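You operate a simulated robot arm through the tools that you are given. There is no shell and no other tool.

Carry out the task below with a simulated two-armed robot. There is one attempt and no reset: what you move stays moved.

Task
Pour about 110 ml from the steel kettle into the steel pot and run the pot cycle.
Fine: pot lid on the round mat meanwhile, back on before the cycle; kettle back on its plate.

Only the result counts: the job must be done as asked and must still hold three seconds after the hand-in. Knocking over, shifting, dropping, spilling or breaking anything else fails it. A push-on lid holds only when it is set on centred and level and pressed home; a screw cap is set on level and turned clockwise until tight.

Robot
Two 6-joint arms with two-finger parallel grippers on one trunk that stands fixed in place. Base frame: the origin is at the foot of the trunk, x ahead of it, y to its left, z up. Lengths are in m, angles in degrees, forces in N, time in s.
The left shoulder is at [0.05, 0.17, 1.292], the right one opposite. Each reaches about 1.092 m from its shoulder. Payload 1.57 kg a hand.
The TCP of each hand is the grasp point between the finger pads, 0.03 m short of the fingertips. In the tool frame z runs along the fingers and y along their closing line. The gripper opens to 0.08 m. The fingers are 0.017 m wide and 0.012 m thick; the gripper's body (0.04 by 0.082 m) begins 0.08 m behind the TCP.
Orientation is that of the tool frame in the base frame, as [roll, pitch, yaw] about the fixed x, y, z axes, in that order (R = Rz(yaw) Ry(pitch) Rx(roll)). With the fingers straight down and closing along the base's y, the tool's x points along the base's -x, its y along +y and its z along -z.

Tools
- The arms move only by the tool jog_arm. It takes "left_moves", "right_moves" or both (then of equal length, played together; a hand with none holds still); each is a list of rows, each a list of 7 numbers: the shift along the base's x, y, z in units of 100 mm (1.0 is 100 mm), then the turn, a rotation vector about the base's x, y, z in units of 180 degrees (1.0 is 180 degrees), then the closure in counts, from 0 (fully open) to 255 (shut). In form: [[x, y, z, rx, ry, rz, claw], ...]. A call has 1 to 20 rows; each row is the pose to reach, as a shift and turn from the pose commanded when the call began. A call with a number of a shift or a turn outside -1 to 1 is refused whole. Rows are played at 5 a second. More than 0.05 m and 8.6 degrees between two rows, or a gripper value outside its range, and nothing of the call is played. A pose out of reach is approached as far as the arm can. The call stops where the force on the tool passes 40 N (or 10 N more than at its start, if that is more) or the arm is blocked; 0.2 s more then pass. The fingers move at their own pace (about 0.045 m/s each) and stop on an object; they squeeze with about 39 N. The grip force told is the motor's: it shows also when the fingers shut on nothing. Time passes only in rows, and 0.2 s behind the last, so rows that repeat a pose let the fingers close. It gives the time, the measured TCP pose, the force on the tool (base axes), the opening and the grip force at its end, in the units of the frame above (readings bear some noise), with the torque about the TCP (base axes, N m) and any sound that the robot's microphone picked up, and new pictures: "views" is both (left out), scene, wrist or none (wrist: the cameras of the hands that moved).
- Cameras (640 x 400 px; columns grow to the right, rows downward): "scene" is now at [0.0363, -0.0172, 1.8597]; the picture's right is [-0.21, -0.98, 0.00], its down [-0.73, 0.16, -0.66] and it looks along [0.65, -0.14, -0.75] (base axes); focal length 343 px, centre (320, 200). "left" rides on the left gripper at [0.072, 0.007, -0.122] in its tool frame; the picture's right is [-0.09, 1.00, 0.00], its down [-0.84, -0.08, -0.54] and it looks along [-0.54, -0.05, 0.84] (tool axes); focal length 238 px, centre (320, 200). "right" rides on the right gripper at [0.072, -0.007, -0.122] in its tool frame; the picture's right is [0.09, 1.00, 0.00], its down [-0.84, 0.08, -0.54] and it looks along [-0.54, 0.05, 0.84] (tool axes); focal length 238 px, centre (320, 200). There is no depth. A picture from a camera that has moved, and an enlarged one, comes with that camera's place and axes in the base frame and with its lens.
- lift_body(by): slides the trunk up (or, below 0, down) by that many m; the arms and the scene camera ride with it, the base frame stays. It gives what a move gives, with no picture.
- turn_head(pan, tilt): turns the head with the scene camera to pan (to the left, within 86 degrees either way) and tilt (down, from -29 to 69), counted from straight ahead of the robot. It gives what a move gives, and a new picture of the scene camera.
- enlarge(camera, box): a new picture of the part [left, top, right, bottom] of that camera's present view, enlarged. It takes no simulated time.
- hand_in(): hands the job in; it is judged then, once.

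Places have to be worked out from the pictures, the camera data and where the tool is seen. Open the grippers and draw the arms clear of the work before you hand the job in, unless the task says otherwise.

The tools are called after ">>>" as name(argument=value, ...) on one line, values as JSON. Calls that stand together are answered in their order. jog_arm: Moves the arms, as the interface text tells. Its arguments: {"type":"object","properties":{"left_moves":{"type":"array","items":{"type":"array","items":{"type":"number"}}},"right_moves":{"type":"array","items":{"type":"array","items":{"type":"number"}}},"views":{"type":"string","enum":["both","scene","wrist","none"]}},"required":[]} The other tools are called the same way: lift_body (by) moves the trunk up or down; turn_head (pan, tilt) turns the head that bears the scene camera; enlarge (camera, box) takes an enlarged picture of a part of a camera's view; hand_in () hands the job in.

At the start:

```text
t: 0.0
left_ee_pos: [0.6939, -0.0314, 1.1821]
left_tcp_rot: [-179.9, 0.0, 179.9]
left_wrist_force: [0.6, 0.0, -0.1]
left_torque: [0.03, -0.03, 0.02]
left_gripper_width: 0.08
left_gripper_force: 0.0
right_ee_pos: [0.4628, -0.4825, 1.1815]
right_tcp_rot: [180.0, 0.0, 180.0]
right_wrist_force: [-0.7, 0.3, -0.1]
right_torque: [0.04, 0.01, 0.02]
right_gripper_width: 0.0801
right_gripper_force: 0.1
trunk travel left (down, up): [-0.907, 0.063]
head pan, tilt (commanded): [-12.0, 48.4]
```

scene: 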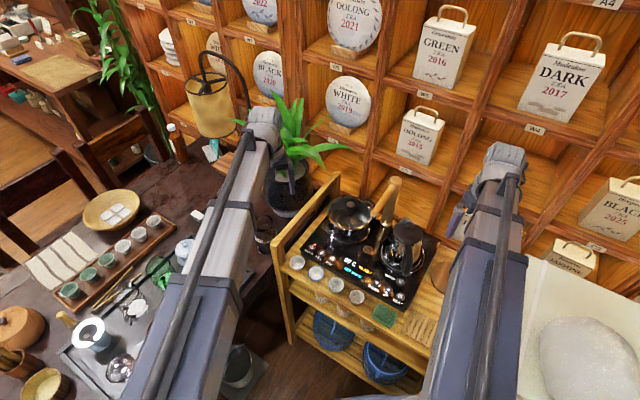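
right: 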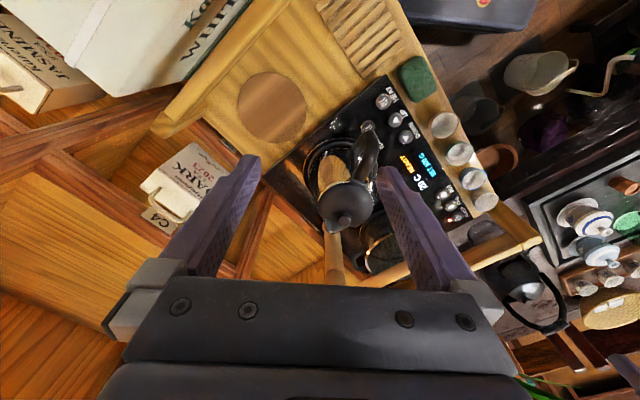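
left: 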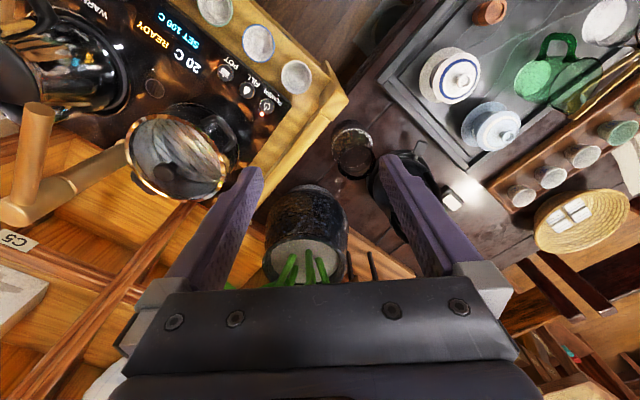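

The pictures show a tea-boiling appliance with a pot (left) and kettle (right) on a wooden shelf. I'll enlarge the views to understand the panel and objects.

>>> enlarge(camera="scene", box=[260, 160, 480, 340])

>>> enlarge(camera="right", box=[180, 20, 540, 290])

>>> enlarge(camera="left", box=[0, 0, 350, 260])

```text
2.22 times, centred on (370, 250) of scene
camera zoom: at [0.0363, -0.0172, 1.8597], right [-0.21, -0.98, 0.0], down [-0.73, 0.16, -0.66], along [0.65, -0.14, -0.75], focal length 762 px, centre (209, 89)
```

zoom: 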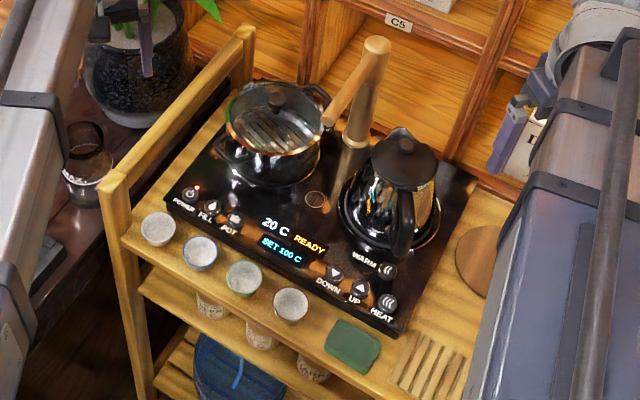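

```text
1.48 times, centred on (360, 155) of right
camera zoom: at [0.3916, -0.4891, 1.3034], right [-0.09, 1.0, 0.0], down [0.84, 0.08, 0.54], along [0.54, 0.05, -0.84], focal length 353 px, centre (261, 267)
```

zoom: 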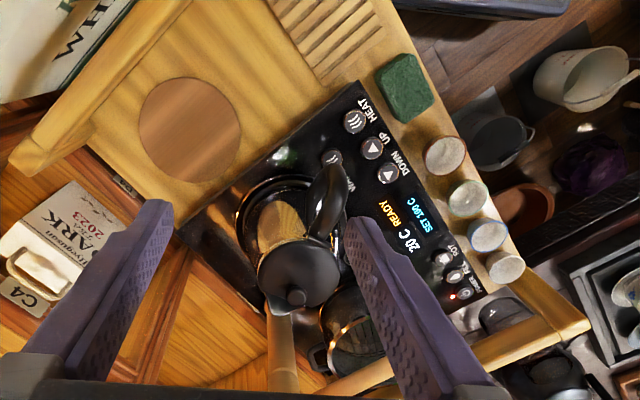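

```text
1.54 times, centred on (175, 130) of left
camera zoom: at [0.6202, -0.0255, 1.3038], right [0.09, 1.0, 0.0], down [0.84, -0.08, 0.54], along [0.54, -0.05, -0.84], focal length 367 px, centre (543, 308)
```

zoom: 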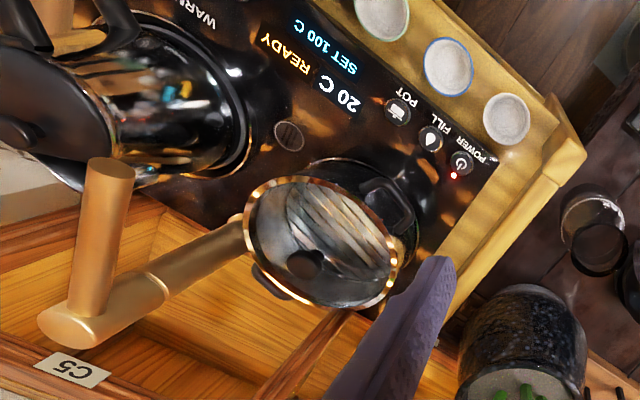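

The board (heater plate) is rotated about -45°, its surface at z≈0.855, pot near (0.72,-0.26), kettle near (0.58,-0.42), mat near (0.495,-0.57), and a tap arm between them at z≈1.05. I back the left arm away from the work to clear the view, and raise the right slightly back.

>>> jog_arm(left_moves=[[-0.33, 0.2, 0.1, 0, 0, 0, 0], [-0.66, 0.5, 0.2, 0, 0, 0, 0], [-1, 0.9, 0.3, 0, 0, 0, 0]], right_moves=[[-0.33, 0, 0.2, 0, 0, 0, 0], [-0.66, 0, 0.4, 0, 0, 0, 0], [-1, 0, 0.6, 0, 0, 0, 0]], views="both")

```text
refused: row 3 steps farther than a row can; nothing moved
```

The step exceeded 50 mm; I use smaller steps.

>>> jog_arm(left_moves=[[-0.33, 0.2, 0.1, 0, 0, 0, 0], [-0.66, 0.5, 0.2, 0, 0, 0, 0], [-0.95, 0.8, 0.3, 0, 0, 0, 0], [-1, 1, 0.3, 0, 0, 0, 0]], right_moves=[[-0.25, 0, 0.15, 0, 0, 0, 0], [-0.5, 0, 0.3, 0, 0, 0, 0], [-0.75, 0, 0.45, 0, 0, 0, 0], [-1, 0, 0.6, 0, 0, 0, 0]], views="both")

```text
t: 1.0
left_ee_pos: [0.5923, 0.0749, 1.1822]
left_tcp_rot: [-179.9, 0.0, -180.0]
left_wrist_force: [-0.2, 0.0, -0.1]
left_torque: [-0.01, -0.02, -0.02]
left_gripper_width: 0.0801
left_gripper_force: 0.0
left hand out of reach, approached as far as the arm can: row 1, 2, 3, 4
right_ee_pos: [0.3664, -0.483, 1.182]
right_tcp_rot: [180.0, 0.0, 179.9]
right_wrist_force: [-0.1, 0.8, 0.2]
right_torque: [-0.01, -0.03, -0.01]
right_gripper_width: 0.0802
right_gripper_force: 0.0
right hand out of reach, approached as far as the arm can: row 1, 2, 3, 4
trunk travel left (down, up): [-0.907, 0.063]
head pan, tilt (commanded): [-12.0, 48.4]
camera scene: at [0.036, -0.0168, 1.8597], right [-0.21, -0.98, 0.0], down [-0.73, 0.16, -0.66], along [0.65, -0.14, -0.75], focal length 343 px, centre (320, 200)
camera right: at [0.2954, -0.4893, 1.3036], right [-0.09, 1.0, 0.0], down [0.84, 0.08, 0.54], along [0.54, 0.05, -0.84], focal length 238 px, centre (320, 200)
camera left: at [0.5191, 0.0798, 1.3039], right [0.09, 1.0, 0.0], down [0.84, -0.08, 0.54], along [0.54, -0.05, -0.84], focal length 238 px, centre (320, 200)
```

scene: 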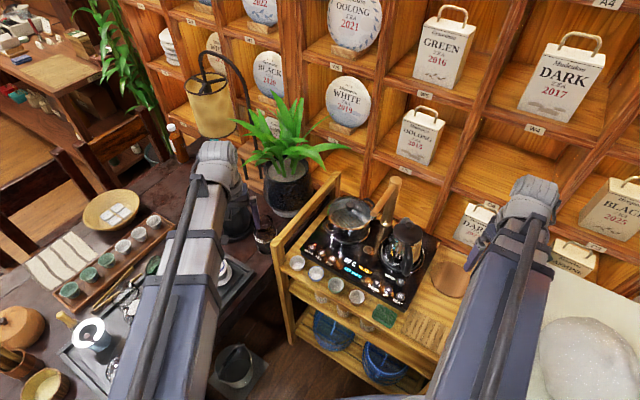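
right: 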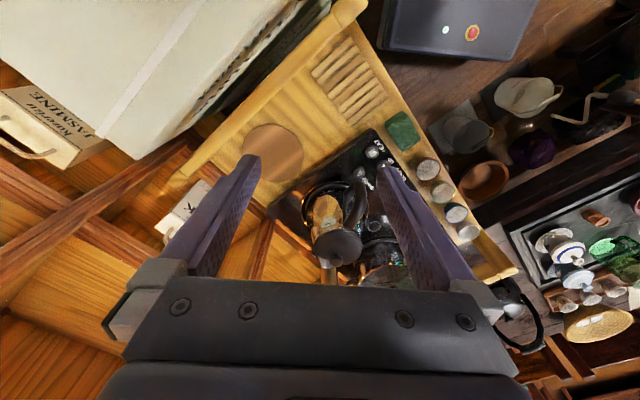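
left: 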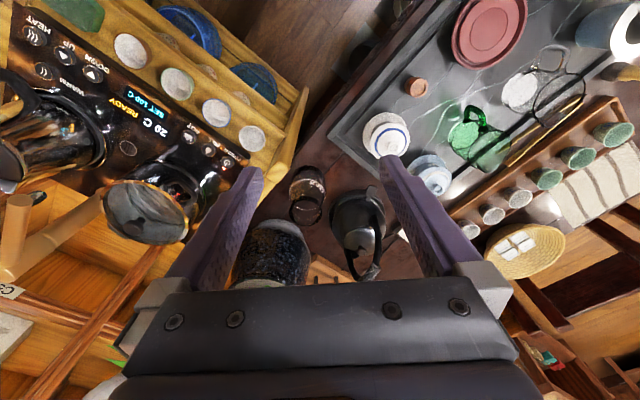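

The upward limit with fingers down is z≈1.18 at this trunk height. Now the view is clearer; I zoom on the board and kettle.

>>> enlarge(camera="scene", box=[300, 160, 460, 260])

>>> enlarge(camera="scene", box=[370, 200, 450, 280])

>>> enlarge(camera="right", box=[220, 100, 440, 290])

>>> enlarge(camera="left", box=[0, 30, 270, 260])

```text
4.00 times, centred on (380, 210) of scene
camera zoom: at [0.036, -0.0168, 1.8597], right [-0.21, -0.98, 0.0], down [-0.73, 0.16, -0.66], along [0.65, -0.14, -0.75], focal length 1372 px, centre (80, 160)
```

zoom: 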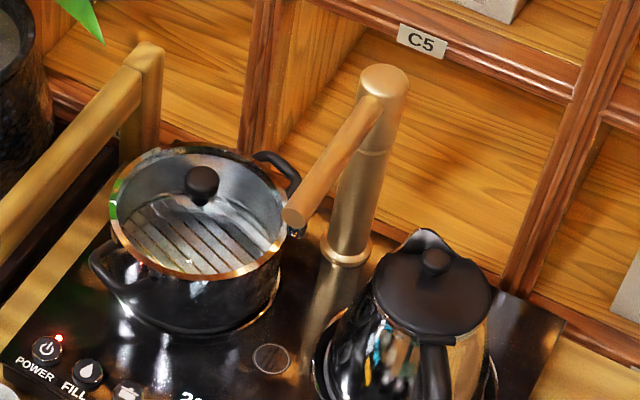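

```text
5.00 times, centred on (410, 240) of scene
camera zoom: at [0.036, -0.0168, 1.8597], right [-0.21, -0.98, 0.0], down [-0.73, 0.16, -0.66], along [0.65, -0.14, -0.75], focal length 1716 px, centre (-130, 0)
```

zoom: 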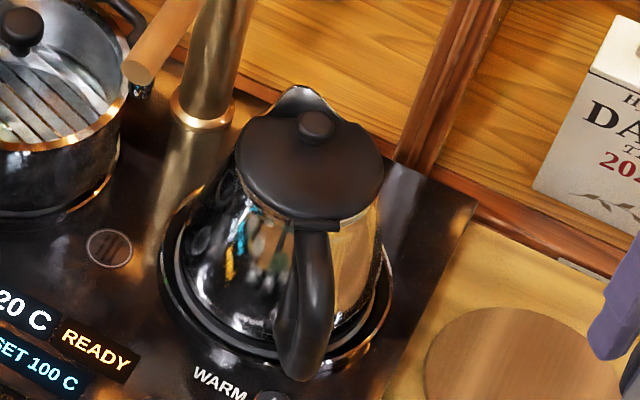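

```text
2.11 times, centred on (330, 195) of right
camera zoom: at [0.2954, -0.4893, 1.3036], right [-0.09, 1.0, 0.0], down [0.84, 0.08, 0.54], along [0.54, 0.05, -0.84], focal length 502 px, centre (299, 210)
```

zoom: 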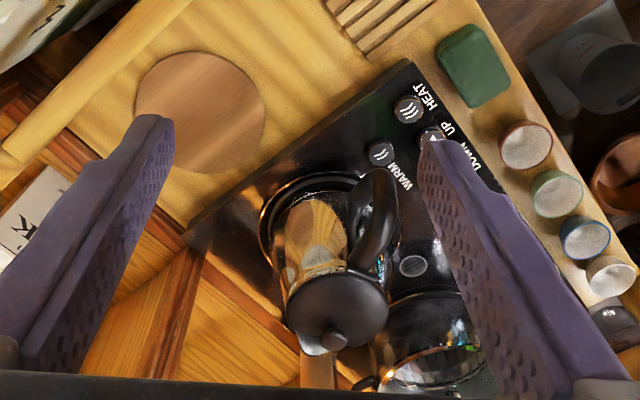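

```text
1.74 times, centred on (135, 145) of left
camera zoom: at [0.5191, 0.0798, 1.3039], right [0.09, 1.0, 0.0], down [0.84, -0.08, 0.54], along [0.54, -0.05, -0.84], focal length 414 px, centre (642, 296)
```

zoom: 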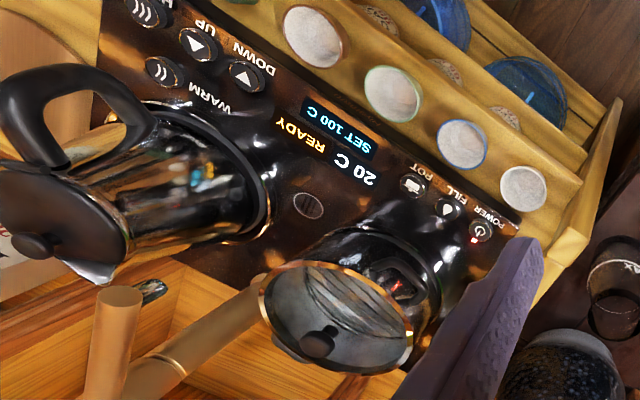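

I triangulated: kettle axis ≈(0.6225,-0.429) knob z≈1.00, handle pointing to azimuth ≈163°, pot lid knob ≈(0.762,-0.277,0.973), tap tip ≈(0.648,-0.314,1.052). I zoom on the mat, the buttons and the pot for more accuracy.

>>> enlarge(camera="scene", box=[400, 240, 480, 320])

>>> enlarge(camera="scene", box=[280, 230, 420, 320])

>>> enlarge(camera="scene", box=[310, 180, 390, 250])

>>> enlarge(camera="left", box=[80, 140, 220, 260])

>>> enlarge(camera="left", box=[0, 60, 120, 200])

```text
5.00 times, centred on (440, 280) of scene
camera zoom: at [0.036, -0.0168, 1.8597], right [-0.21, -0.98, 0.0], down [-0.73, 0.16, -0.66], along [0.65, -0.14, -0.75], focal length 1716 px, centre (-280, -200)
```

zoom: 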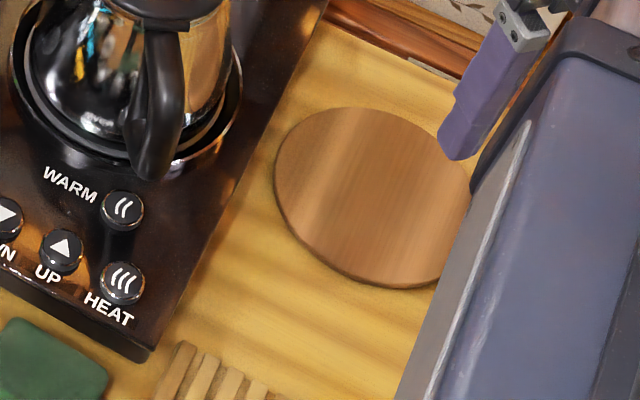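

```text
4.44 times, centred on (350, 275) of scene
camera zoom: at [0.036, -0.0168, 1.8597], right [-0.21, -0.98, 0.0], down [-0.73, 0.16, -0.66], along [0.65, -0.14, -0.75], focal length 1525 px, centre (187, -133)
```

zoom: 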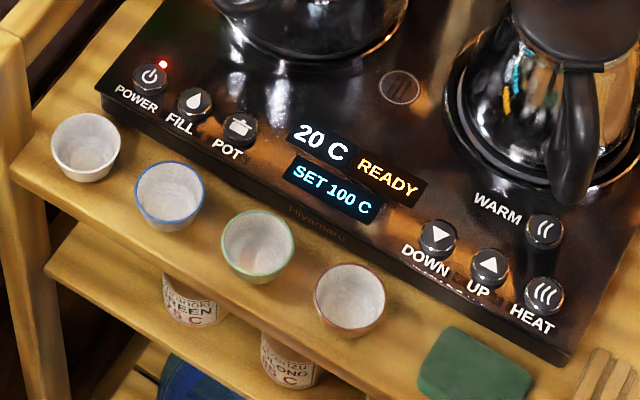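

```text
5.71 times, centred on (350, 215) of scene
camera zoom: at [0.036, -0.0168, 1.8597], right [-0.21, -0.98, 0.0], down [-0.73, 0.16, -0.66], along [0.65, -0.14, -0.75], focal length 1960 px, centre (149, 114)
```

zoom: 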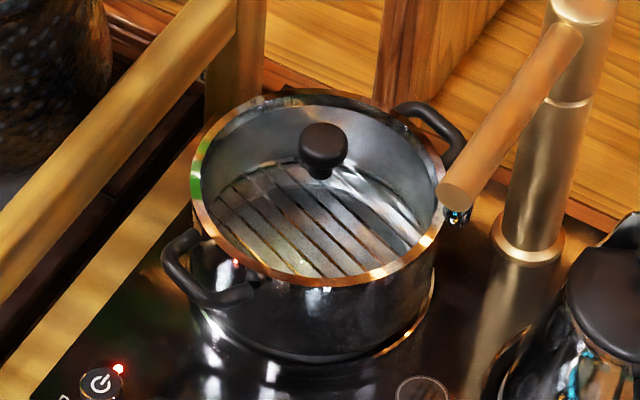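

```text
3.33 times, centred on (150, 200) of left
camera zoom: at [0.5191, 0.0798, 1.3039], right [0.09, 1.0, 0.0], down [0.84, -0.08, 0.54], along [0.54, -0.05, -0.84], focal length 794 px, centre (887, 200)
```

zoom: 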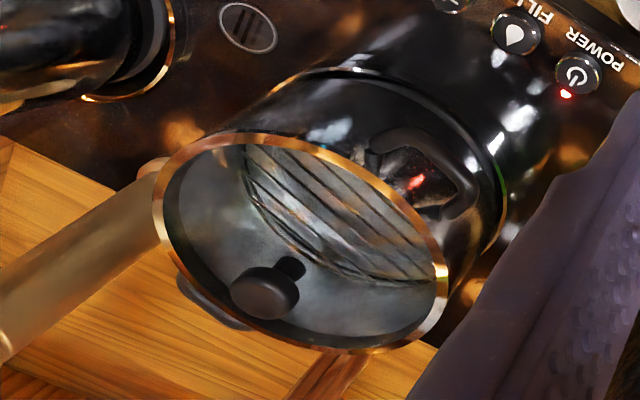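

```text
2.86 times, centred on (60, 130) of left
camera zoom: at [0.5191, 0.0798, 1.3039], right [0.09, 1.0, 0.0], down [0.84, -0.08, 0.54], along [0.54, -0.05, -0.84], focal length 681 px, centre (1063, 400)
```

zoom: 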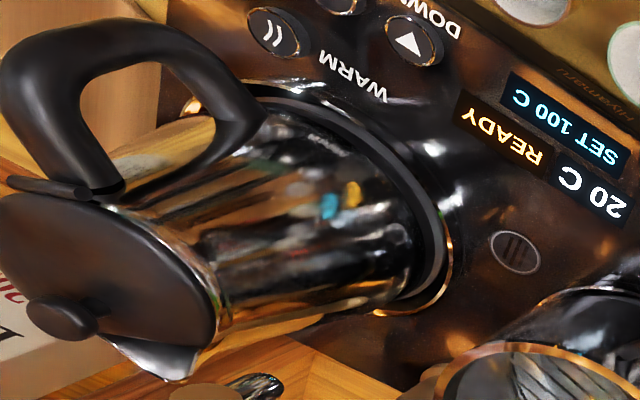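

The mat is at ≈(0.508,-0.578) with top z≈0.79, POT button ≈(0.640,-0.187,0.851), kettle spout tip ≈(0.674,-0.443,0.969). Now I bring the right hand toward the pot, first step, checking the commanded height behaviour.

>>> jog_arm(right_moves=[[0.3, 0.3, -0.1, 0, 0, 0, 0], [0.6, 0.6, -0.2, 0, 0, 0, 0], [0.9, 0.9, -0.3, 0, 0, 0, 0], [1, 1, -0.4, 0, 0, 0, 0]], left_moves=[[-0.3, 0, 0, 0, 0, 0, 0], [-0.6, 0, 0, 0, 0, 0, 0], [-0.9, 0.1, 0, 0, 0, 0, 0], [-1, 0.3, 0, 0, 0, 0, 0]], views="both")

```text
t: 2.0
left_ee_pos: [0.4919, 0.1025, 1.1812]
left_tcp_rot: [-180.0, 0.0, 179.9]
left_wrist_force: [-0.3, 0.3, -0.3]
left_torque: [0.01, 0.0, 0.01]
left_gripper_width: 0.0802
left_gripper_force: 0.0
right_ee_pos: [0.4676, -0.3857, 1.1823]
right_tcp_rot: [-180.0, 0.0, 180.0]
right_wrist_force: [0.3, -0.4, -0.1]
right_torque: [0.01, -0.02, 0.02]
right_gripper_width: 0.0801
right_gripper_force: 0.1
right hand out of reach, approached as far as the arm can: row 1, 2, 3, 4
trunk travel left (down, up): [-0.907, 0.063]
head pan, tilt (commanded): [-12.0, 48.4]
camera scene: at [0.0362, -0.0166, 1.8597], right [-0.21, -0.98, 0.0], down [-0.73, 0.16, -0.66], along [0.65, -0.14, -0.75], focal length 343 px, centre (320, 200)
camera right: at [0.3962, -0.3916, 1.3036], right [-0.09, 1.0, 0.0], down [0.84, 0.08, 0.54], along [0.54, 0.05, -0.84], focal length 238 px, centre (320, 200)
camera left: at [0.4191, 0.1072, 1.3038], right [0.09, 1.0, 0.0], down [0.84, -0.08, 0.54], along [0.54, -0.05, -0.84], focal length 238 px, centre (320, 200)
```

scene: 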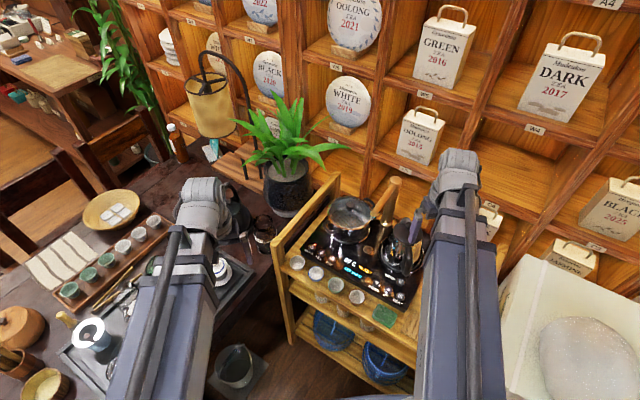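
right: 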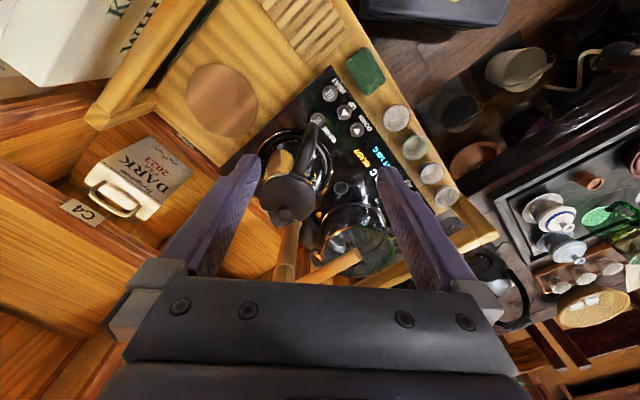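
left: 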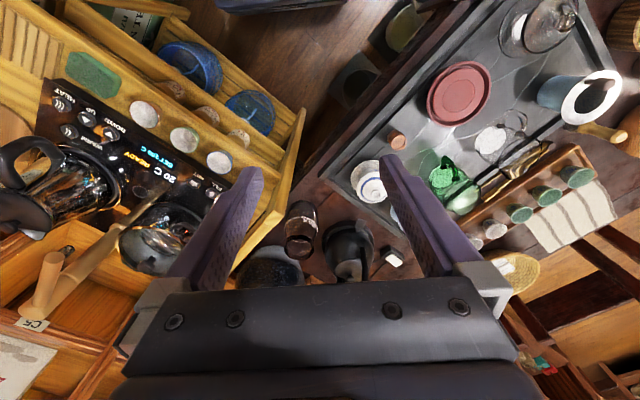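

The right hand holds at z 1.182. I continue toward the pot and lower somewhat, to find how commanded heights behave.

>>> jog_arm(right_moves=[[0.3, 0.2, -0.2, 0, 0, 0, 0], [0.6, 0.4, -0.4, 0, 0, 0, 0], [0.9, 0.6, -0.5, 0, 0, 0, 0], [1, 0.7, -0.5, 0, 0, 0, 0]], views="wrist")

```text
t: 3.0
left_ee_pos: [0.4921, 0.1012, 1.1821]
left_tcp_rot: [-180.0, 0.0, -180.0]
left_wrist_force: [0.4, 0.0, -0.6]
left_torque: [0.0, -0.02, -0.01]
left_gripper_width: 0.0798
left_gripper_force: 0.0
right_ee_pos: [0.5659, -0.3143, 1.1822]
right_tcp_rot: [-180.0, 0.0, 180.0]
right_wrist_force: [0.7, 0.0, -0.4]
right_torque: [0.01, 0.04, -0.01]
right_gripper_width: 0.0798
right_gripper_force: 0.0
right hand out of reach, approached as far as the arm can: row 1, 2, 3, 4
trunk travel left (down, up): [-0.907, 0.063]
head pan, tilt (commanded): [-12.0, 48.4]
camera right: at [0.4943, -0.3212, 1.3035], right [-0.09, 1.0, 0.0], down [0.84, 0.08, 0.54], along [0.54, 0.05, -0.84], focal length 238 px, centre (320, 200)
```

right: 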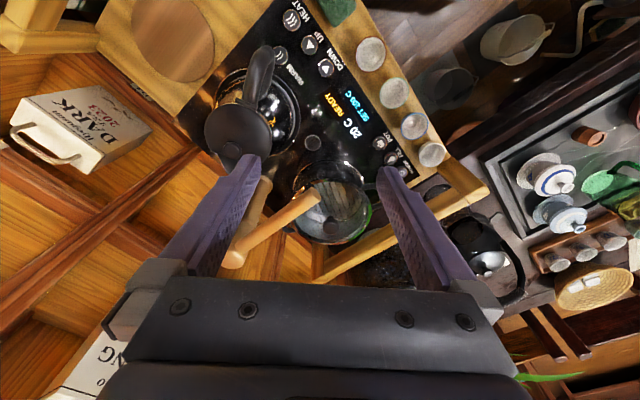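

The z didn't follow although I commanded down; maybe the arm is SCARA-like. I test a pure downward command and then a pure tilt on the right hand to learn its kinematics.

>>> jog_arm(right_moves=[[0, 0, -0.3, 0, 0, 0, 0], [0, 0, -0.6, 0, 0, 0, 0], [0, 0, -1.0, 0, 0, 0, 0]], views="none")

```text
t: 3.8
left_ee_pos: [0.4924, 0.1012, 1.181]
left_tcp_rot: [179.9, 0.0, 180.0]
left_wrist_force: [0.2, 0.0, -0.5]
left_torque: [0.02, 0.01, -0.04]
left_gripper_width: 0.0802
left_gripper_force: 0.1
right_ee_pos: [0.5653, -0.316, 1.1828]
right_tcp_rot: [-180.0, 0.0, -179.9]
right_wrist_force: [-0.3, 0.8, 0.0]
right_torque: [0.01, -0.03, 0.0]
right_gripper_width: 0.0802
right_gripper_force: 0.0
right hand out of reach, approached as far as the arm can: row 1, 2, 3
trunk travel left (down, up): [-0.907, 0.063]
head pan, tilt (commanded): [-12.0, 48.4]
```

Pure z is impossible for the arm: height comes from the trunk. Now I test pitching the right hand (rotation about base y by -25°) to see how orientation and height couple.

>>> jog_arm(right_moves=[[0, 0, 0, 0, -0.04, 0, 0], [0, 0, 0, 0, -0.08, 0, 0], [0, 0, 0, 0, -0.12, 0, 0], [0, 0, 0, 0, -0.14, 0, 0]], views="both")

```text
t: 4.8
left_ee_pos: [0.4926, 0.1015, 1.1828]
left_tcp_rot: [-180.0, 0.0, 180.0]
left_wrist_force: [0.8, -0.4, 0.1]
left_torque: [0.0, -0.02, 0.02]
left_gripper_width: 0.0799
left_gripper_force: 0.1
right_ee_pos: [0.5666, -0.3168, 1.2034]
right_tcp_rot: [179.9, 25.2, -179.9]
right_wrist_force: [0.4, -1.0, -0.1]
right_torque: [-0.01, 0.02, -0.01]
right_gripper_width: 0.0803
right_gripper_force: 0.0
right hand out of reach, approached as far as the arm can: row 2, 3, 4
trunk travel left (down, up): [-0.907, 0.063]
head pan, tilt (commanded): [-12.0, 48.4]
camera scene: at [0.0362, -0.0171, 1.8597], right [-0.21, -0.98, 0.0], down [-0.73, 0.16, -0.66], along [0.65, -0.14, -0.75], focal length 343 px, centre (320, 200)
camera right: at [0.4497, -0.3237, 1.2821], right [-0.08, 1.0, -0.04], down [0.53, 0.08, 0.85], along [0.85, 0.05, -0.53], focal length 238 px, centre (320, 200)
```

scene: 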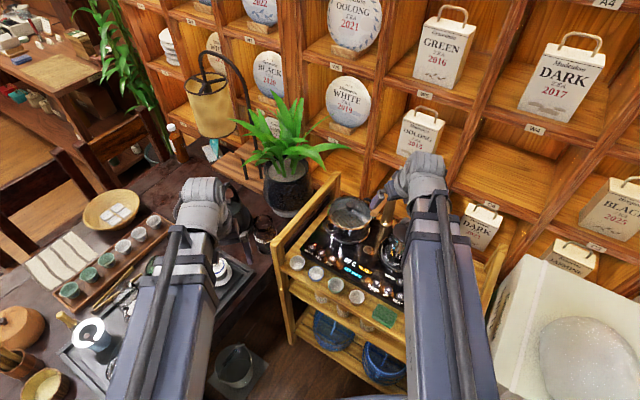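
right: 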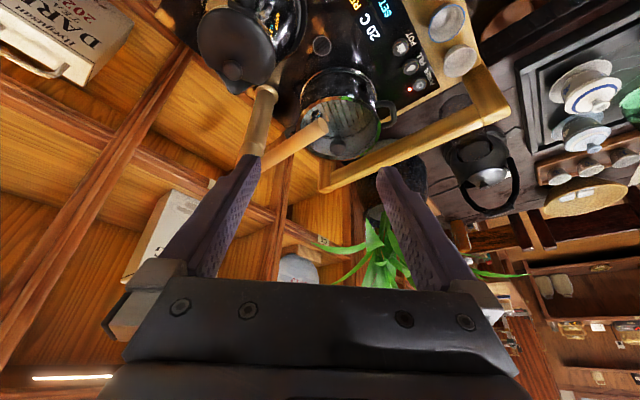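

The arm is SCARA-like: height of the wrist pitch axis is fixed by the trunk (TCP z = z_wrist − 0.216·sin of the down angle). To learn the right arm's profile, I turn the left hand to look level across at the right arm.

>>> jog_arm(left_moves=[[0, 0, 0, 0, 0, -0.045, 0], [0, 0, 0, 0, 0, -0.09, 0], [0, 0, 0, 0, 0, -0.135, 0], [0, 0, 0, 0, 0, -0.18, 0], [0, 0, 0, 0, 0, -0.225, 0], [0, 0, 0, 0, 0, -0.27, 0], [0, 0, 0, 0, 0, -0.315, 0], [0, 0, 0, 0, 0, -0.36, 0], [0, 0, 0, 0, 0, -0.405, 0], [0, 0, 0, 0, 0, -0.45, 0], [0, 0, 0, 0, 0, -0.5, 0]], views="wrist")

```text
refused: row 11 steps farther than a row can; nothing moved
```

Row 11 stepped 9°; I use smaller steps.

>>> jog_arm(left_moves=[[0, 0, 0, 0, 0, -0.045, 0], [0, 0, 0, 0, 0, -0.09, 0], [0, 0, 0, 0, 0, -0.135, 0], [0, 0, 0, 0, 0, -0.18, 0], [0, 0, 0, 0, 0, -0.225, 0], [0, 0, 0, 0, 0, -0.27, 0], [0, 0, 0, 0, 0, -0.315, 0], [0, 0, 0, 0, 0, -0.36, 0], [0, 0, 0, 0, 0, -0.405, 0], [0, 0, 0, 0, 0, -0.45, 0], [0, 0, 0, 0, 0, -0.49, 0]], views="wrist")

```text
t: 7.2
left_ee_pos: [0.4921, 0.0984, 1.1821]
left_tcp_rot: [180.0, 0.0, 91.6]
left_wrist_force: [0.1, -0.4, 0.5]
left_torque: [0.01, 0.01, 0.0]
left_gripper_width: 0.0802
left_gripper_force: 0.0
right_ee_pos: [0.5653, -0.3167, 1.2029]
right_tcp_rot: [180.0, 25.2, 179.9]
right_wrist_force: [0.1, 0.2, 0.5]
right_torque: [0.01, 0.02, 0.01]
right_gripper_width: 0.0801
right_gripper_force: 0.1
trunk travel left (down, up): [-0.907, 0.063]
head pan, tilt (commanded): [-12.0, 48.4]
camera left: at [0.4962, 0.1695, 1.3039], right [1.0, -0.06, 0.0], down [-0.05, -0.84, 0.54], along [-0.03, -0.54, -0.84], focal length 238 px, centre (320, 200)
```

left: 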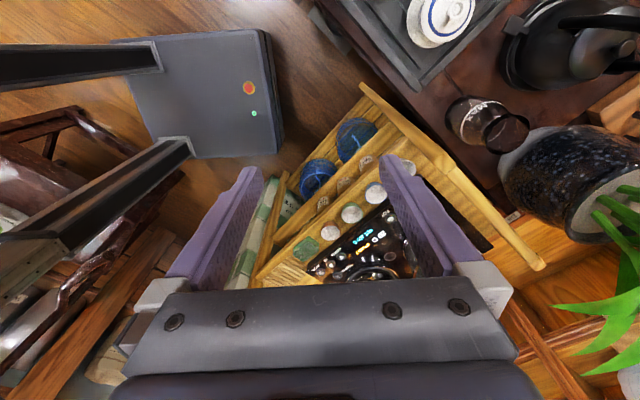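

Now pitch the left hand up about −x so its camera looks level toward the right arm.

>>> jog_arm(left_moves=[[0, 0, 0, -0.045, 0, 0, 0], [0, 0, 0, -0.09, 0, 0, 0], [0, 0, 0, -0.135, 0, 0, 0], [0, 0, 0, -0.18, 0, 0, 0], [0, 0, 0, -0.225, 0, 0, 0], [0, 0, 0, -0.27, 0, 0, 0], [0, 0, 0, -0.31, 0, 0, 0]], views="both")

```text
t: 8.8
left_ee_pos: [0.4939, 0.0996, 1.2784]
left_tcp_rot: [-177.4, 55.8, 93.1]
left_wrist_force: [0.4, 0.7, -0.1]
left_torque: [-0.02, 0.0, -0.03]
left_gripper_width: 0.0796
left_gripper_force: 0.1
left hand out of reach, approached as far as the arm can: row 1, 2, 3, 4, 5, 6, 7
right_ee_pos: [0.5661, -0.3184, 1.2024]
right_tcp_rot: [-179.9, 25.3, -180.0]
right_wrist_force: [0.1, -0.6, 0.0]
right_torque: [0.01, 0.01, 0.01]
right_gripper_width: 0.0801
right_gripper_force: 0.1
trunk travel left (down, up): [-0.907, 0.063]
head pan, tilt (commanded): [-12.0, 48.4]
camera scene: at [0.036, -0.0166, 1.8597], right [-0.21, -0.98, 0.0], down [-0.73, 0.16, -0.66], along [0.65, -0.14, -0.75], focal length 343 px, centre (320, 200)
camera left: at [0.4973, 0.2394, 1.2872], right [1.0, -0.03, 0.05], down [-0.05, -0.02, 1.0], along [-0.03, -1.0, -0.02], focal length 238 px, centre (320, 200)
```

scene: 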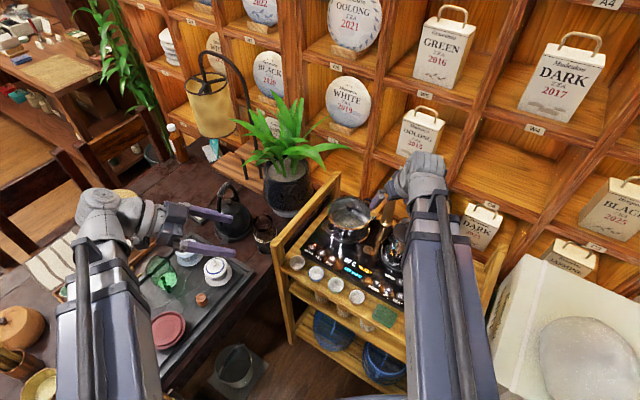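
left: 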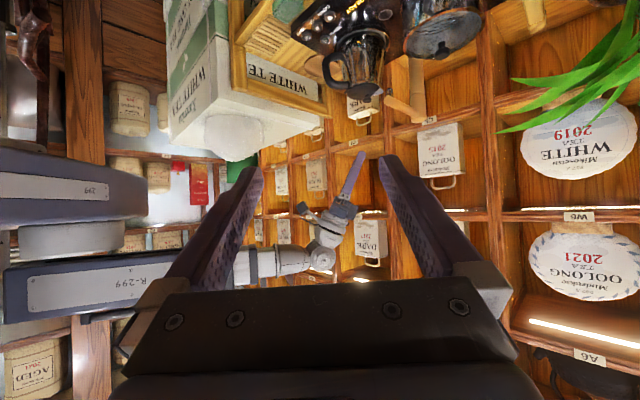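

The left view reveals each arm is a straight telescoping box from its shoulder at z≈1.40, with the hand hanging from its end (wrist at z≈1.40). I test whether the right hand can pitch past vertical (needed for pouring).

>>> jog_arm(right_moves=[[0, 0, 0, 0, 0.045, 0, 0], [0, 0, 0, 0, 0.09, 0, 0], [0, 0, 0, 0, 0.135, 0, 0], [0, 0, 0, 0, 0.18, 0, 0], [0, 0, 0, 0, 0.225, 0, 0], [0, 0, 0, 0, 0.27, 0, 0], [0, 0, 0, 0, 0.315, 0, 0]], views="wrist")

```text
t: 10.4
left_ee_pos: [0.4938, 0.0981, 1.2771]
left_tcp_rot: [-177.6, 55.7, 93.1]
left_wrist_force: [-1.1, -0.1, 0.0]
left_torque: [0.0, 0.01, 0.01]
left_gripper_width: 0.0799
left_gripper_force: 0.0
right_ee_pos: [0.5647, -0.3181, 1.205]
right_tcp_rot: [180.0, -26.1, -180.0]
right_wrist_force: [-0.2, -0.1, 0.1]
right_torque: [0.01, 0.0, 0.02]
right_gripper_width: 0.0797
right_gripper_force: 0.0
right hand out of reach, approached as far as the arm can: row 1, 2, 3, 4, 5, 7
trunk travel left (down, up): [-0.907, 0.063]
head pan, tilt (commanded): [-12.0, 48.4]
camera right: at [0.5538, -0.3239, 1.3452], right [-0.08, 1.0, 0.04], down [0.99, 0.08, 0.12], along [0.12, 0.05, -0.99], focal length 238 px, centre (320, 200)
```

right: 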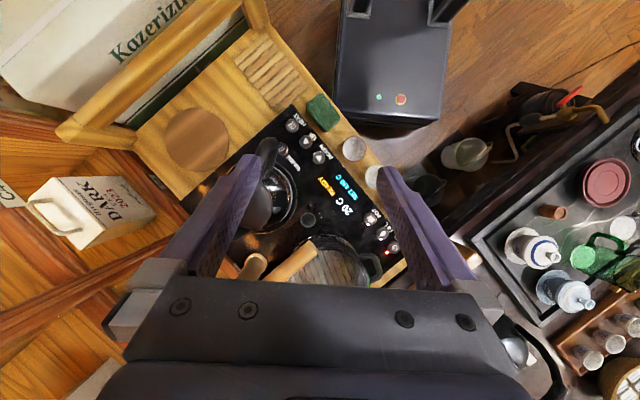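

Good, pitching past vertical works (L≈0.22). This near top-down view is ideal for localisation; I enlarge it.

>>> enlarge(camera="right", box=[130, 80, 290, 180])

>>> enlarge(camera="right", box=[220, 120, 400, 300])

```text
4.00 times, centred on (210, 130) of right
camera zoom: at [0.5538, -0.3239, 1.3452], right [-0.08, 1.0, 0.04], down [0.99, 0.08, 0.12], along [0.12, 0.05, -0.99], focal length 953 px, centre (760, 480)
```

zoom: 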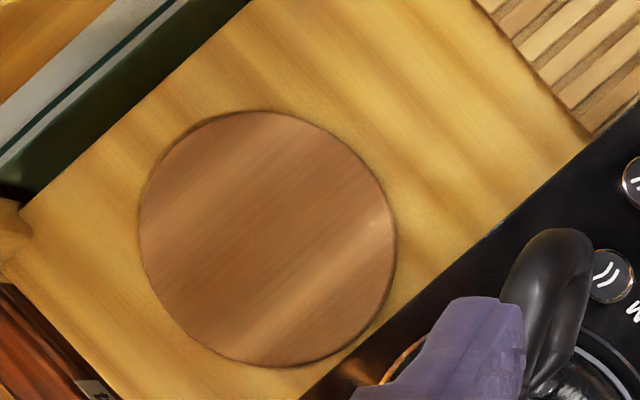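

```text
2.22 times, centred on (310, 210) of right
camera zoom: at [0.5538, -0.3239, 1.3452], right [-0.08, 1.0, 0.04], down [0.99, 0.08, 0.12], along [0.12, 0.05, -0.99], focal length 530 px, centre (342, 178)
```

zoom: 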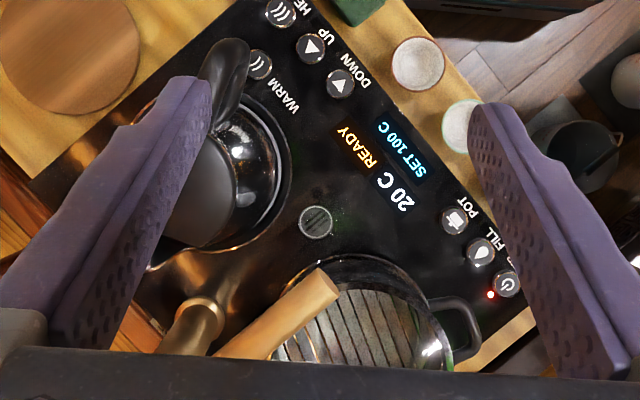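

The mat centre is ≈(0.506,-0.576, 0.80), and the kettle handle's azimuth ≈163°, outer bar at ≈(0.52,-0.398). Now I level the right hand (fingers down) and move over the pot-lid knob, restoring the commanded z to the reachable height.

>>> jog_arm(right_moves=[[0.25, 0.05, 0.25, 0, -0.036, 0, 0], [0.5, 0.1, 0.5, 0, -0.072, 0, 0], [0.75, 0.15, 0.75, 0, -0.109, 0, 0], [1, 0.2, 1, 0, -0.145, 0, 0]], views="wrist")

```text
t: 11.4
left_ee_pos: [0.4937, 0.0988, 1.278]
left_tcp_rot: [-177.5, 55.7, 93.2]
left_wrist_force: [-0.4, -0.3, -0.7]
left_torque: [0.01, 0.0, 0.0]
left_gripper_width: 0.08
left_gripper_force: 0.1
right_ee_pos: [0.6644, -0.2953, 1.1815]
right_tcp_rot: [-179.9, 0.3, 180.0]
right_wrist_force: [0.5, -0.4, 0.2]
right_torque: [0.0, 0.02, 0.03]
right_gripper_width: 0.0798
right_gripper_force: 0.0
right hand out of reach, approached as far as the arm can: row 1, 2, 3, 4
trunk travel left (down, up): [-0.907, 0.063]
head pan, tilt (commanded): [-12.0, 48.4]
camera right: at [0.5925, -0.3018, 1.3033], right [-0.09, 1.0, 0.0], down [0.83, 0.08, 0.55], along [0.54, 0.05, -0.84], focal length 238 px, centre (320, 200)
```

right: 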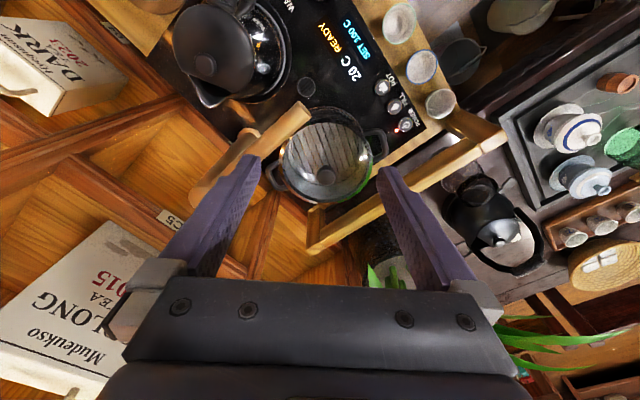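

The hand is at (0.664,-0.295). I move the rest toward the knob with no z change, to see if the command is within reach.

>>> jog_arm(right_moves=[[0.32, 0.06, 0, 0, 0, 0, 0], [0.64, 0.12, 0, 0, 0, 0, 0], [0.9, 0.17, 0, 0, 0, 0, 0]], views="wrist")

```text
t: 12.2
left_ee_pos: [0.4958, 0.0988, 1.2774]
left_tcp_rot: [-177.3, 55.6, 93.2]
left_wrist_force: [-0.3, -0.1, 0.0]
left_torque: [0.02, -0.03, 0.02]
left_gripper_width: 0.0801
left_gripper_force: 0.1
right_ee_pos: [0.7572, -0.2791, 1.1814]
right_tcp_rot: [180.0, 0.1, 180.0]
right_wrist_force: [0.2, 0.1, -0.1]
right_torque: [0.0, -0.03, 0.02]
right_gripper_width: 0.0798
right_gripper_force: 0.0
right hand out of reach, approached as far as the arm can: row 2
trunk travel left (down, up): [-0.907, 0.063]
head pan, tilt (commanded): [-12.0, 48.4]
camera right: at [0.6856, -0.2846, 1.303], right [-0.09, 1.0, 0.0], down [0.84, 0.08, 0.54], along [0.54, 0.05, -0.84], focal length 238 px, centre (320, 200)
```

right: 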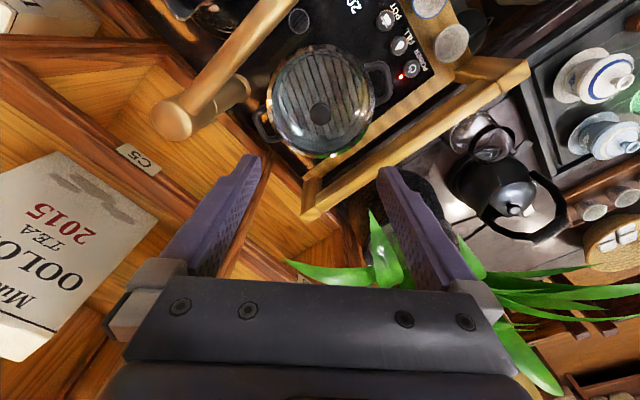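

The out-of-reach command now clamps to the reached pose. I enlarge the wrist view to localise the knob precisely.

>>> enlarge(camera="right", box=[250, 40, 390, 160])

```text
3.33 times, centred on (320, 100) of right
camera zoom: at [0.6856, -0.2846, 1.303], right [-0.09, 1.0, 0.0], down [0.84, 0.08, 0.54], along [0.54, 0.05, -0.84], focal length 794 px, centre (320, 533)
```

zoom: 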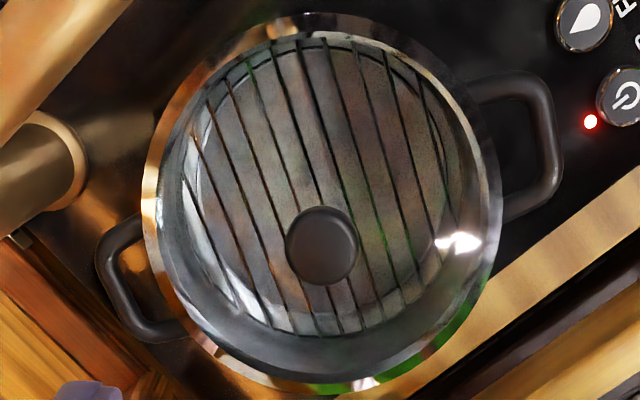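

Knob centre appears at ≈(0.758,-0.2775). I shift a touch to (0.757,-0.2780) — already there — and lower the trunk 0.10 m to look closer.

>>> lift_body(by=-0.1)

>>> enlarge(camera="right", box=[220, 20, 420, 220])

```text
t: 13.5
left_ee_pos: [0.4931, 0.0998, 1.1784]
left_tcp_rot: [-177.4, 55.6, 93.2]
left_wrist_force: [-0.4, -0.6, -0.8]
left_torque: [0.04, 0.02, 0.01]
left_gripper_width: 0.0799
left_gripper_force: 0.1
right_ee_pos: [0.756, -0.2791, 1.0812]
right_tcp_rot: [180.0, 0.3, -180.0]
right_wrist_force: [-0.2, 0.3, -0.5]
right_torque: [0.0, 0.04, -0.01]
right_gripper_width: 0.08
right_gripper_force: 0.1
trunk travel left (down, up): [-0.807, 0.163]
head pan, tilt (commanded): [-12.0, 48.4]
```

```text
2.00 times, centred on (320, 120) of right
camera zoom: at [0.6845, -0.2849, 1.2033], right [-0.09, 1.0, 0.0], down [0.84, 0.08, 0.54], along [0.54, 0.05, -0.84], focal length 477 px, centre (320, 360)
```

zoom: 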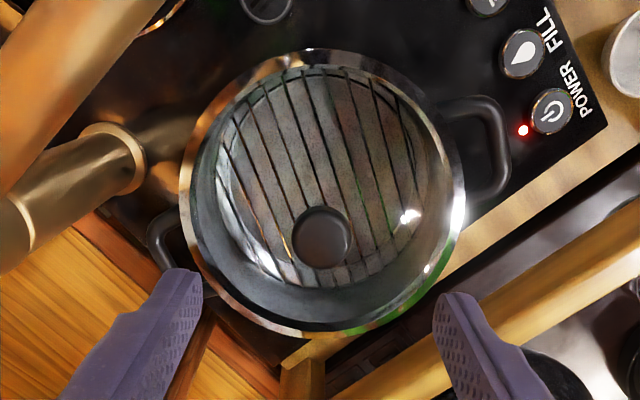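

Knob refined to (0.7587,-0.2777, top ≈0.98) and centred in the camera column. I nudge +2 mm in x, then lower the trunk 0.065.

>>> jog_arm(right_moves=[[0.022, 0, 0, 0, 0, 0, 0]], views="none")

>>> lift_body(by=-0.065)

>>> enlarge(camera="right", box=[220, 80, 420, 280])

```text
t: 13.9
left_ee_pos: [0.4944, 0.0987, 1.1771]
left_tcp_rot: [-177.3, 55.6, 93.2]
left_wrist_force: [0.4, -0.7, -0.2]
left_torque: [-0.01, -0.01, 0.0]
left_gripper_width: 0.0797
left_gripper_force: 0.1
right_ee_pos: [0.7596, -0.2785, 1.082]
right_tcp_rot: [-179.9, 0.1, 179.9]
right_wrist_force: [-0.5, -0.4, 0.0]
right_torque: [-0.01, 0.01, 0.02]
right_gripper_width: 0.0799
right_gripper_force: 0.1
trunk travel left (down, up): [-0.807, 0.163]
head pan, tilt (commanded): [-12.0, 48.4]
```

```text
t: 15.0
left_ee_pos: [0.4929, 0.099, 1.1133]
left_tcp_rot: [-177.4, 55.6, 93.3]
left_wrist_force: [-0.3, -0.5, -0.7]
left_torque: [0.0, 0.01, 0.04]
left_gripper_width: 0.0801
left_gripper_force: 0.1
right_ee_pos: [0.7597, -0.2791, 1.0169]
right_tcp_rot: [179.9, 0.2, 180.0]
right_wrist_force: [-0.1, -0.6, -0.5]
right_torque: [0.03, -0.01, -0.02]
right_gripper_width: 0.0801
right_gripper_force: 0.0
trunk travel left (down, up): [-0.742, 0.228]
head pan, tilt (commanded): [-12.0, 48.4]
```

```text
2.00 times, centred on (320, 180) of right
camera zoom: at [0.687, -0.285, 1.1384], right [-0.09, 1.0, 0.0], down [0.84, 0.08, 0.54], along [0.54, 0.05, -0.84], focal length 477 px, centre (320, 240)
```

zoom: 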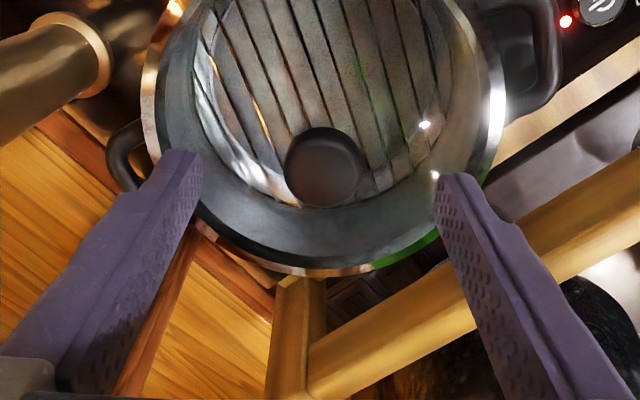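

The knob sits centred between the fingers in both directions. I lower 0.025 more (tips ≈0.962) and check.

>>> lift_body(by=-0.025)

>>> enlarge(camera="right", box=[220, 80, 420, 280])

>>> enlarge(camera="left", box=[320, 0, 520, 140])

>>> enlarge(camera="scene", box=[300, 160, 440, 260])

```text
t: 15.7
left_ee_pos: [0.494, 0.0991, 1.087]
left_tcp_rot: [-177.4, 55.7, 93.2]
left_wrist_force: [-0.3, -0.1, -0.3]
left_torque: [-0.02, 0.0, 0.0]
left_gripper_width: 0.0802
left_gripper_force: 0.1
right_ee_pos: [0.7583, -0.2791, 0.9918]
right_tcp_rot: [180.0, 0.2, -180.0]
right_wrist_force: [1.0, -0.5, 0.7]
right_torque: [-0.03, 0.01, 0.03]
right_gripper_width: 0.0799
right_gripper_force: 0.0
trunk travel left (down, up): [-0.717, 0.253]
head pan, tilt (commanded): [-12.0, 48.4]
```

```text
2.00 times, centred on (320, 180) of right
camera zoom: at [0.6869, -0.285, 1.1133], right [-0.09, 1.0, 0.0], down [0.84, 0.08, 0.54], along [0.54, 0.05, -0.84], focal length 477 px, centre (320, 240)
```

zoom: 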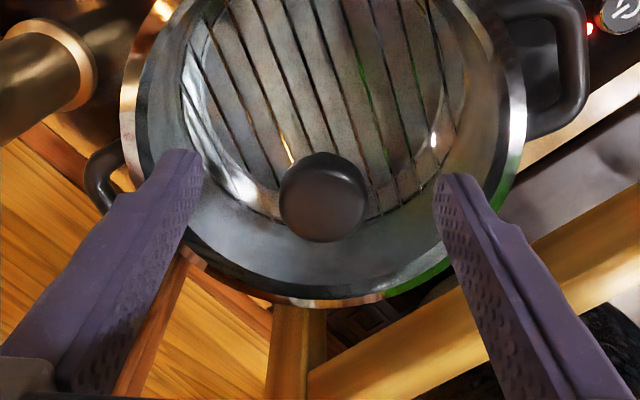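

```text
2.86 times, centred on (420, 70) of left
camera zoom: at [0.4972, 0.2392, 1.0971], right [1.0, -0.03, 0.05], down [-0.05, -0.03, 1.0], along [-0.03, -1.0, -0.03], focal length 681 px, centre (34, 571)
```

zoom: 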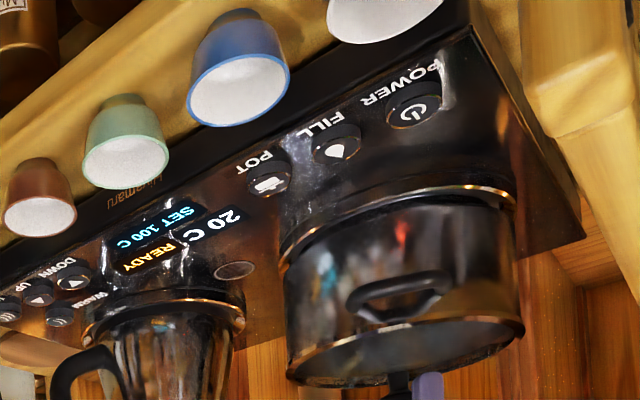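

```text
4.00 times, centred on (370, 210) of scene
camera zoom: at [0.036, -0.0171, 1.6697], right [-0.21, -0.98, 0.0], down [-0.73, 0.16, -0.66], along [0.65, -0.14, -0.75], focal length 1372 px, centre (120, 160)
```

zoom: 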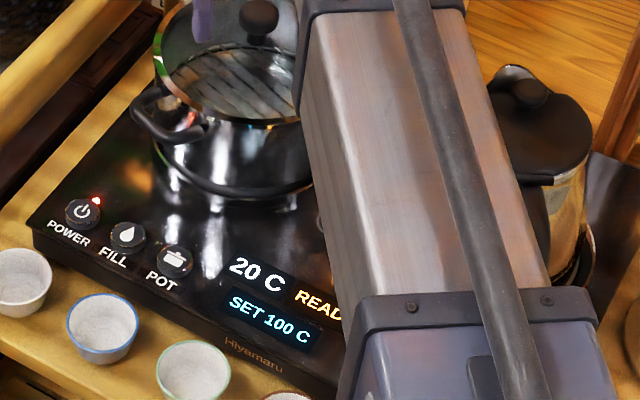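

The left camera gives a side profile (upside down). I zoom there on the knob/finger region to judge finger depth.

>>> enlarge(camera="left", box=[400, 90, 520, 170])

```text
5.00 times, centred on (460, 130) of left
camera zoom: at [0.4972, 0.2392, 1.0971], right [1.0, -0.03, 0.05], down [-0.05, -0.03, 1.0], along [-0.03, -1.0, -0.03], focal length 1192 px, centre (-380, 550)
```

zoom: 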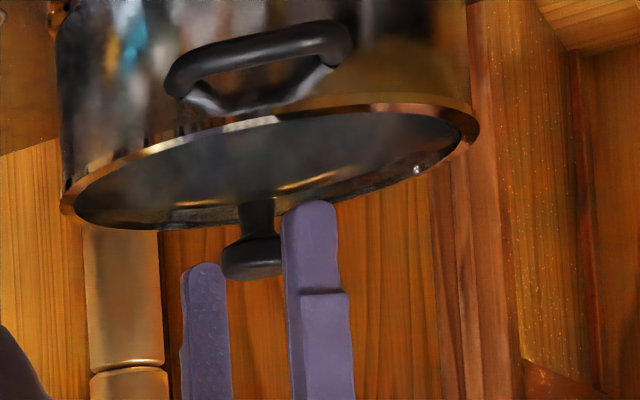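

Tips reach just to the knob cap's bottom edge, 12 mm above the glass. I lower 6 mm more, then close the right gripper.

>>> lift_body(by=-0.006)

>>> jog_arm(right_moves=[[0, 0, 0, 0, 0, 0, 80], [0, 0, 0, 0, 0, 0, 160], [0, 0, 0, 0, 0, 0, 255], [0, 0, 0, 0, 0, 0, 255], [0, 0, 0, 0, 0, 0, 255], [0, 0, 0, 0, 0, 0, 255]], views="wrist")

>>> enlarge(camera="left", box=[400, 90, 520, 170])

```text
t: 16.2
left_ee_pos: [0.4941, 0.0988, 1.0816]
left_tcp_rot: [-177.5, 55.6, 93.2]
left_wrist_force: [-1.3, 1.2, -0.1]
left_torque: [0.03, -0.01, 0.02]
left_gripper_width: 0.0797
left_gripper_force: 0.0
right_ee_pos: [0.7591, -0.2787, 0.9861]
right_tcp_rot: [180.0, 0.3, -180.0]
right_wrist_force: [1.1, 0.4, -0.6]
right_torque: [0.03, -0.01, -0.02]
right_gripper_width: 0.0799
right_gripper_force: 0.1
trunk travel left (down, up): [-0.711, 0.259]
head pan, tilt (commanded): [-12.0, 48.4]
```

```text
t: 17.6
left_ee_pos: [0.4949, 0.0989, 1.0818]
left_tcp_rot: [-177.5, 55.5, 93.2]
left_wrist_force: [-0.9, -0.1, -0.6]
left_torque: [-0.02, -0.01, -0.01]
left_gripper_width: 0.0799
left_gripper_force: 0.1
right_ee_pos: [0.7596, -0.2785, 0.9857]
right_tcp_rot: [179.9, 0.1, -180.0]
right_wrist_force: [1.0, -0.2, 0.9]
right_torque: [0.0, 0.06, 0.02]
right_gripper_width: 0.0289
right_gripper_force: 38.3
trunk travel left (down, up): [-0.711, 0.259]
head pan, tilt (commanded): [-12.0, 48.4]
heard: snap
camera right: at [0.6871, -0.285, 1.1072], right [-0.09, 1.0, 0.0], down [0.84, 0.08, 0.54], along [0.54, 0.05, -0.84], focal length 238 px, centre (320, 200)
```

right: 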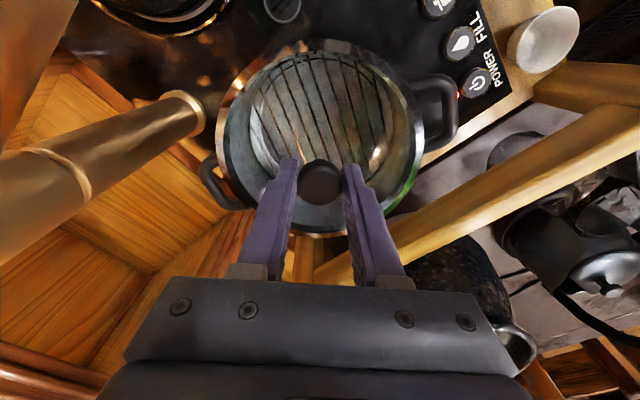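

```text
5.00 times, centred on (460, 130) of left
camera zoom: at [0.4974, 0.2392, 1.091], right [1.0, -0.03, 0.05], down [-0.05, -0.03, 1.0], along [-0.03, -1.0, -0.03], focal length 1192 px, centre (-380, 550)
```

zoom: 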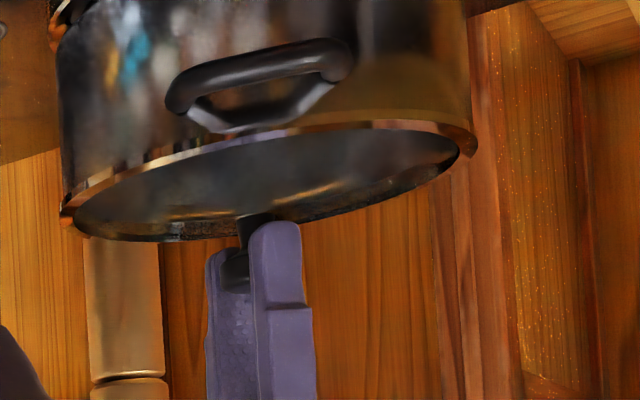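

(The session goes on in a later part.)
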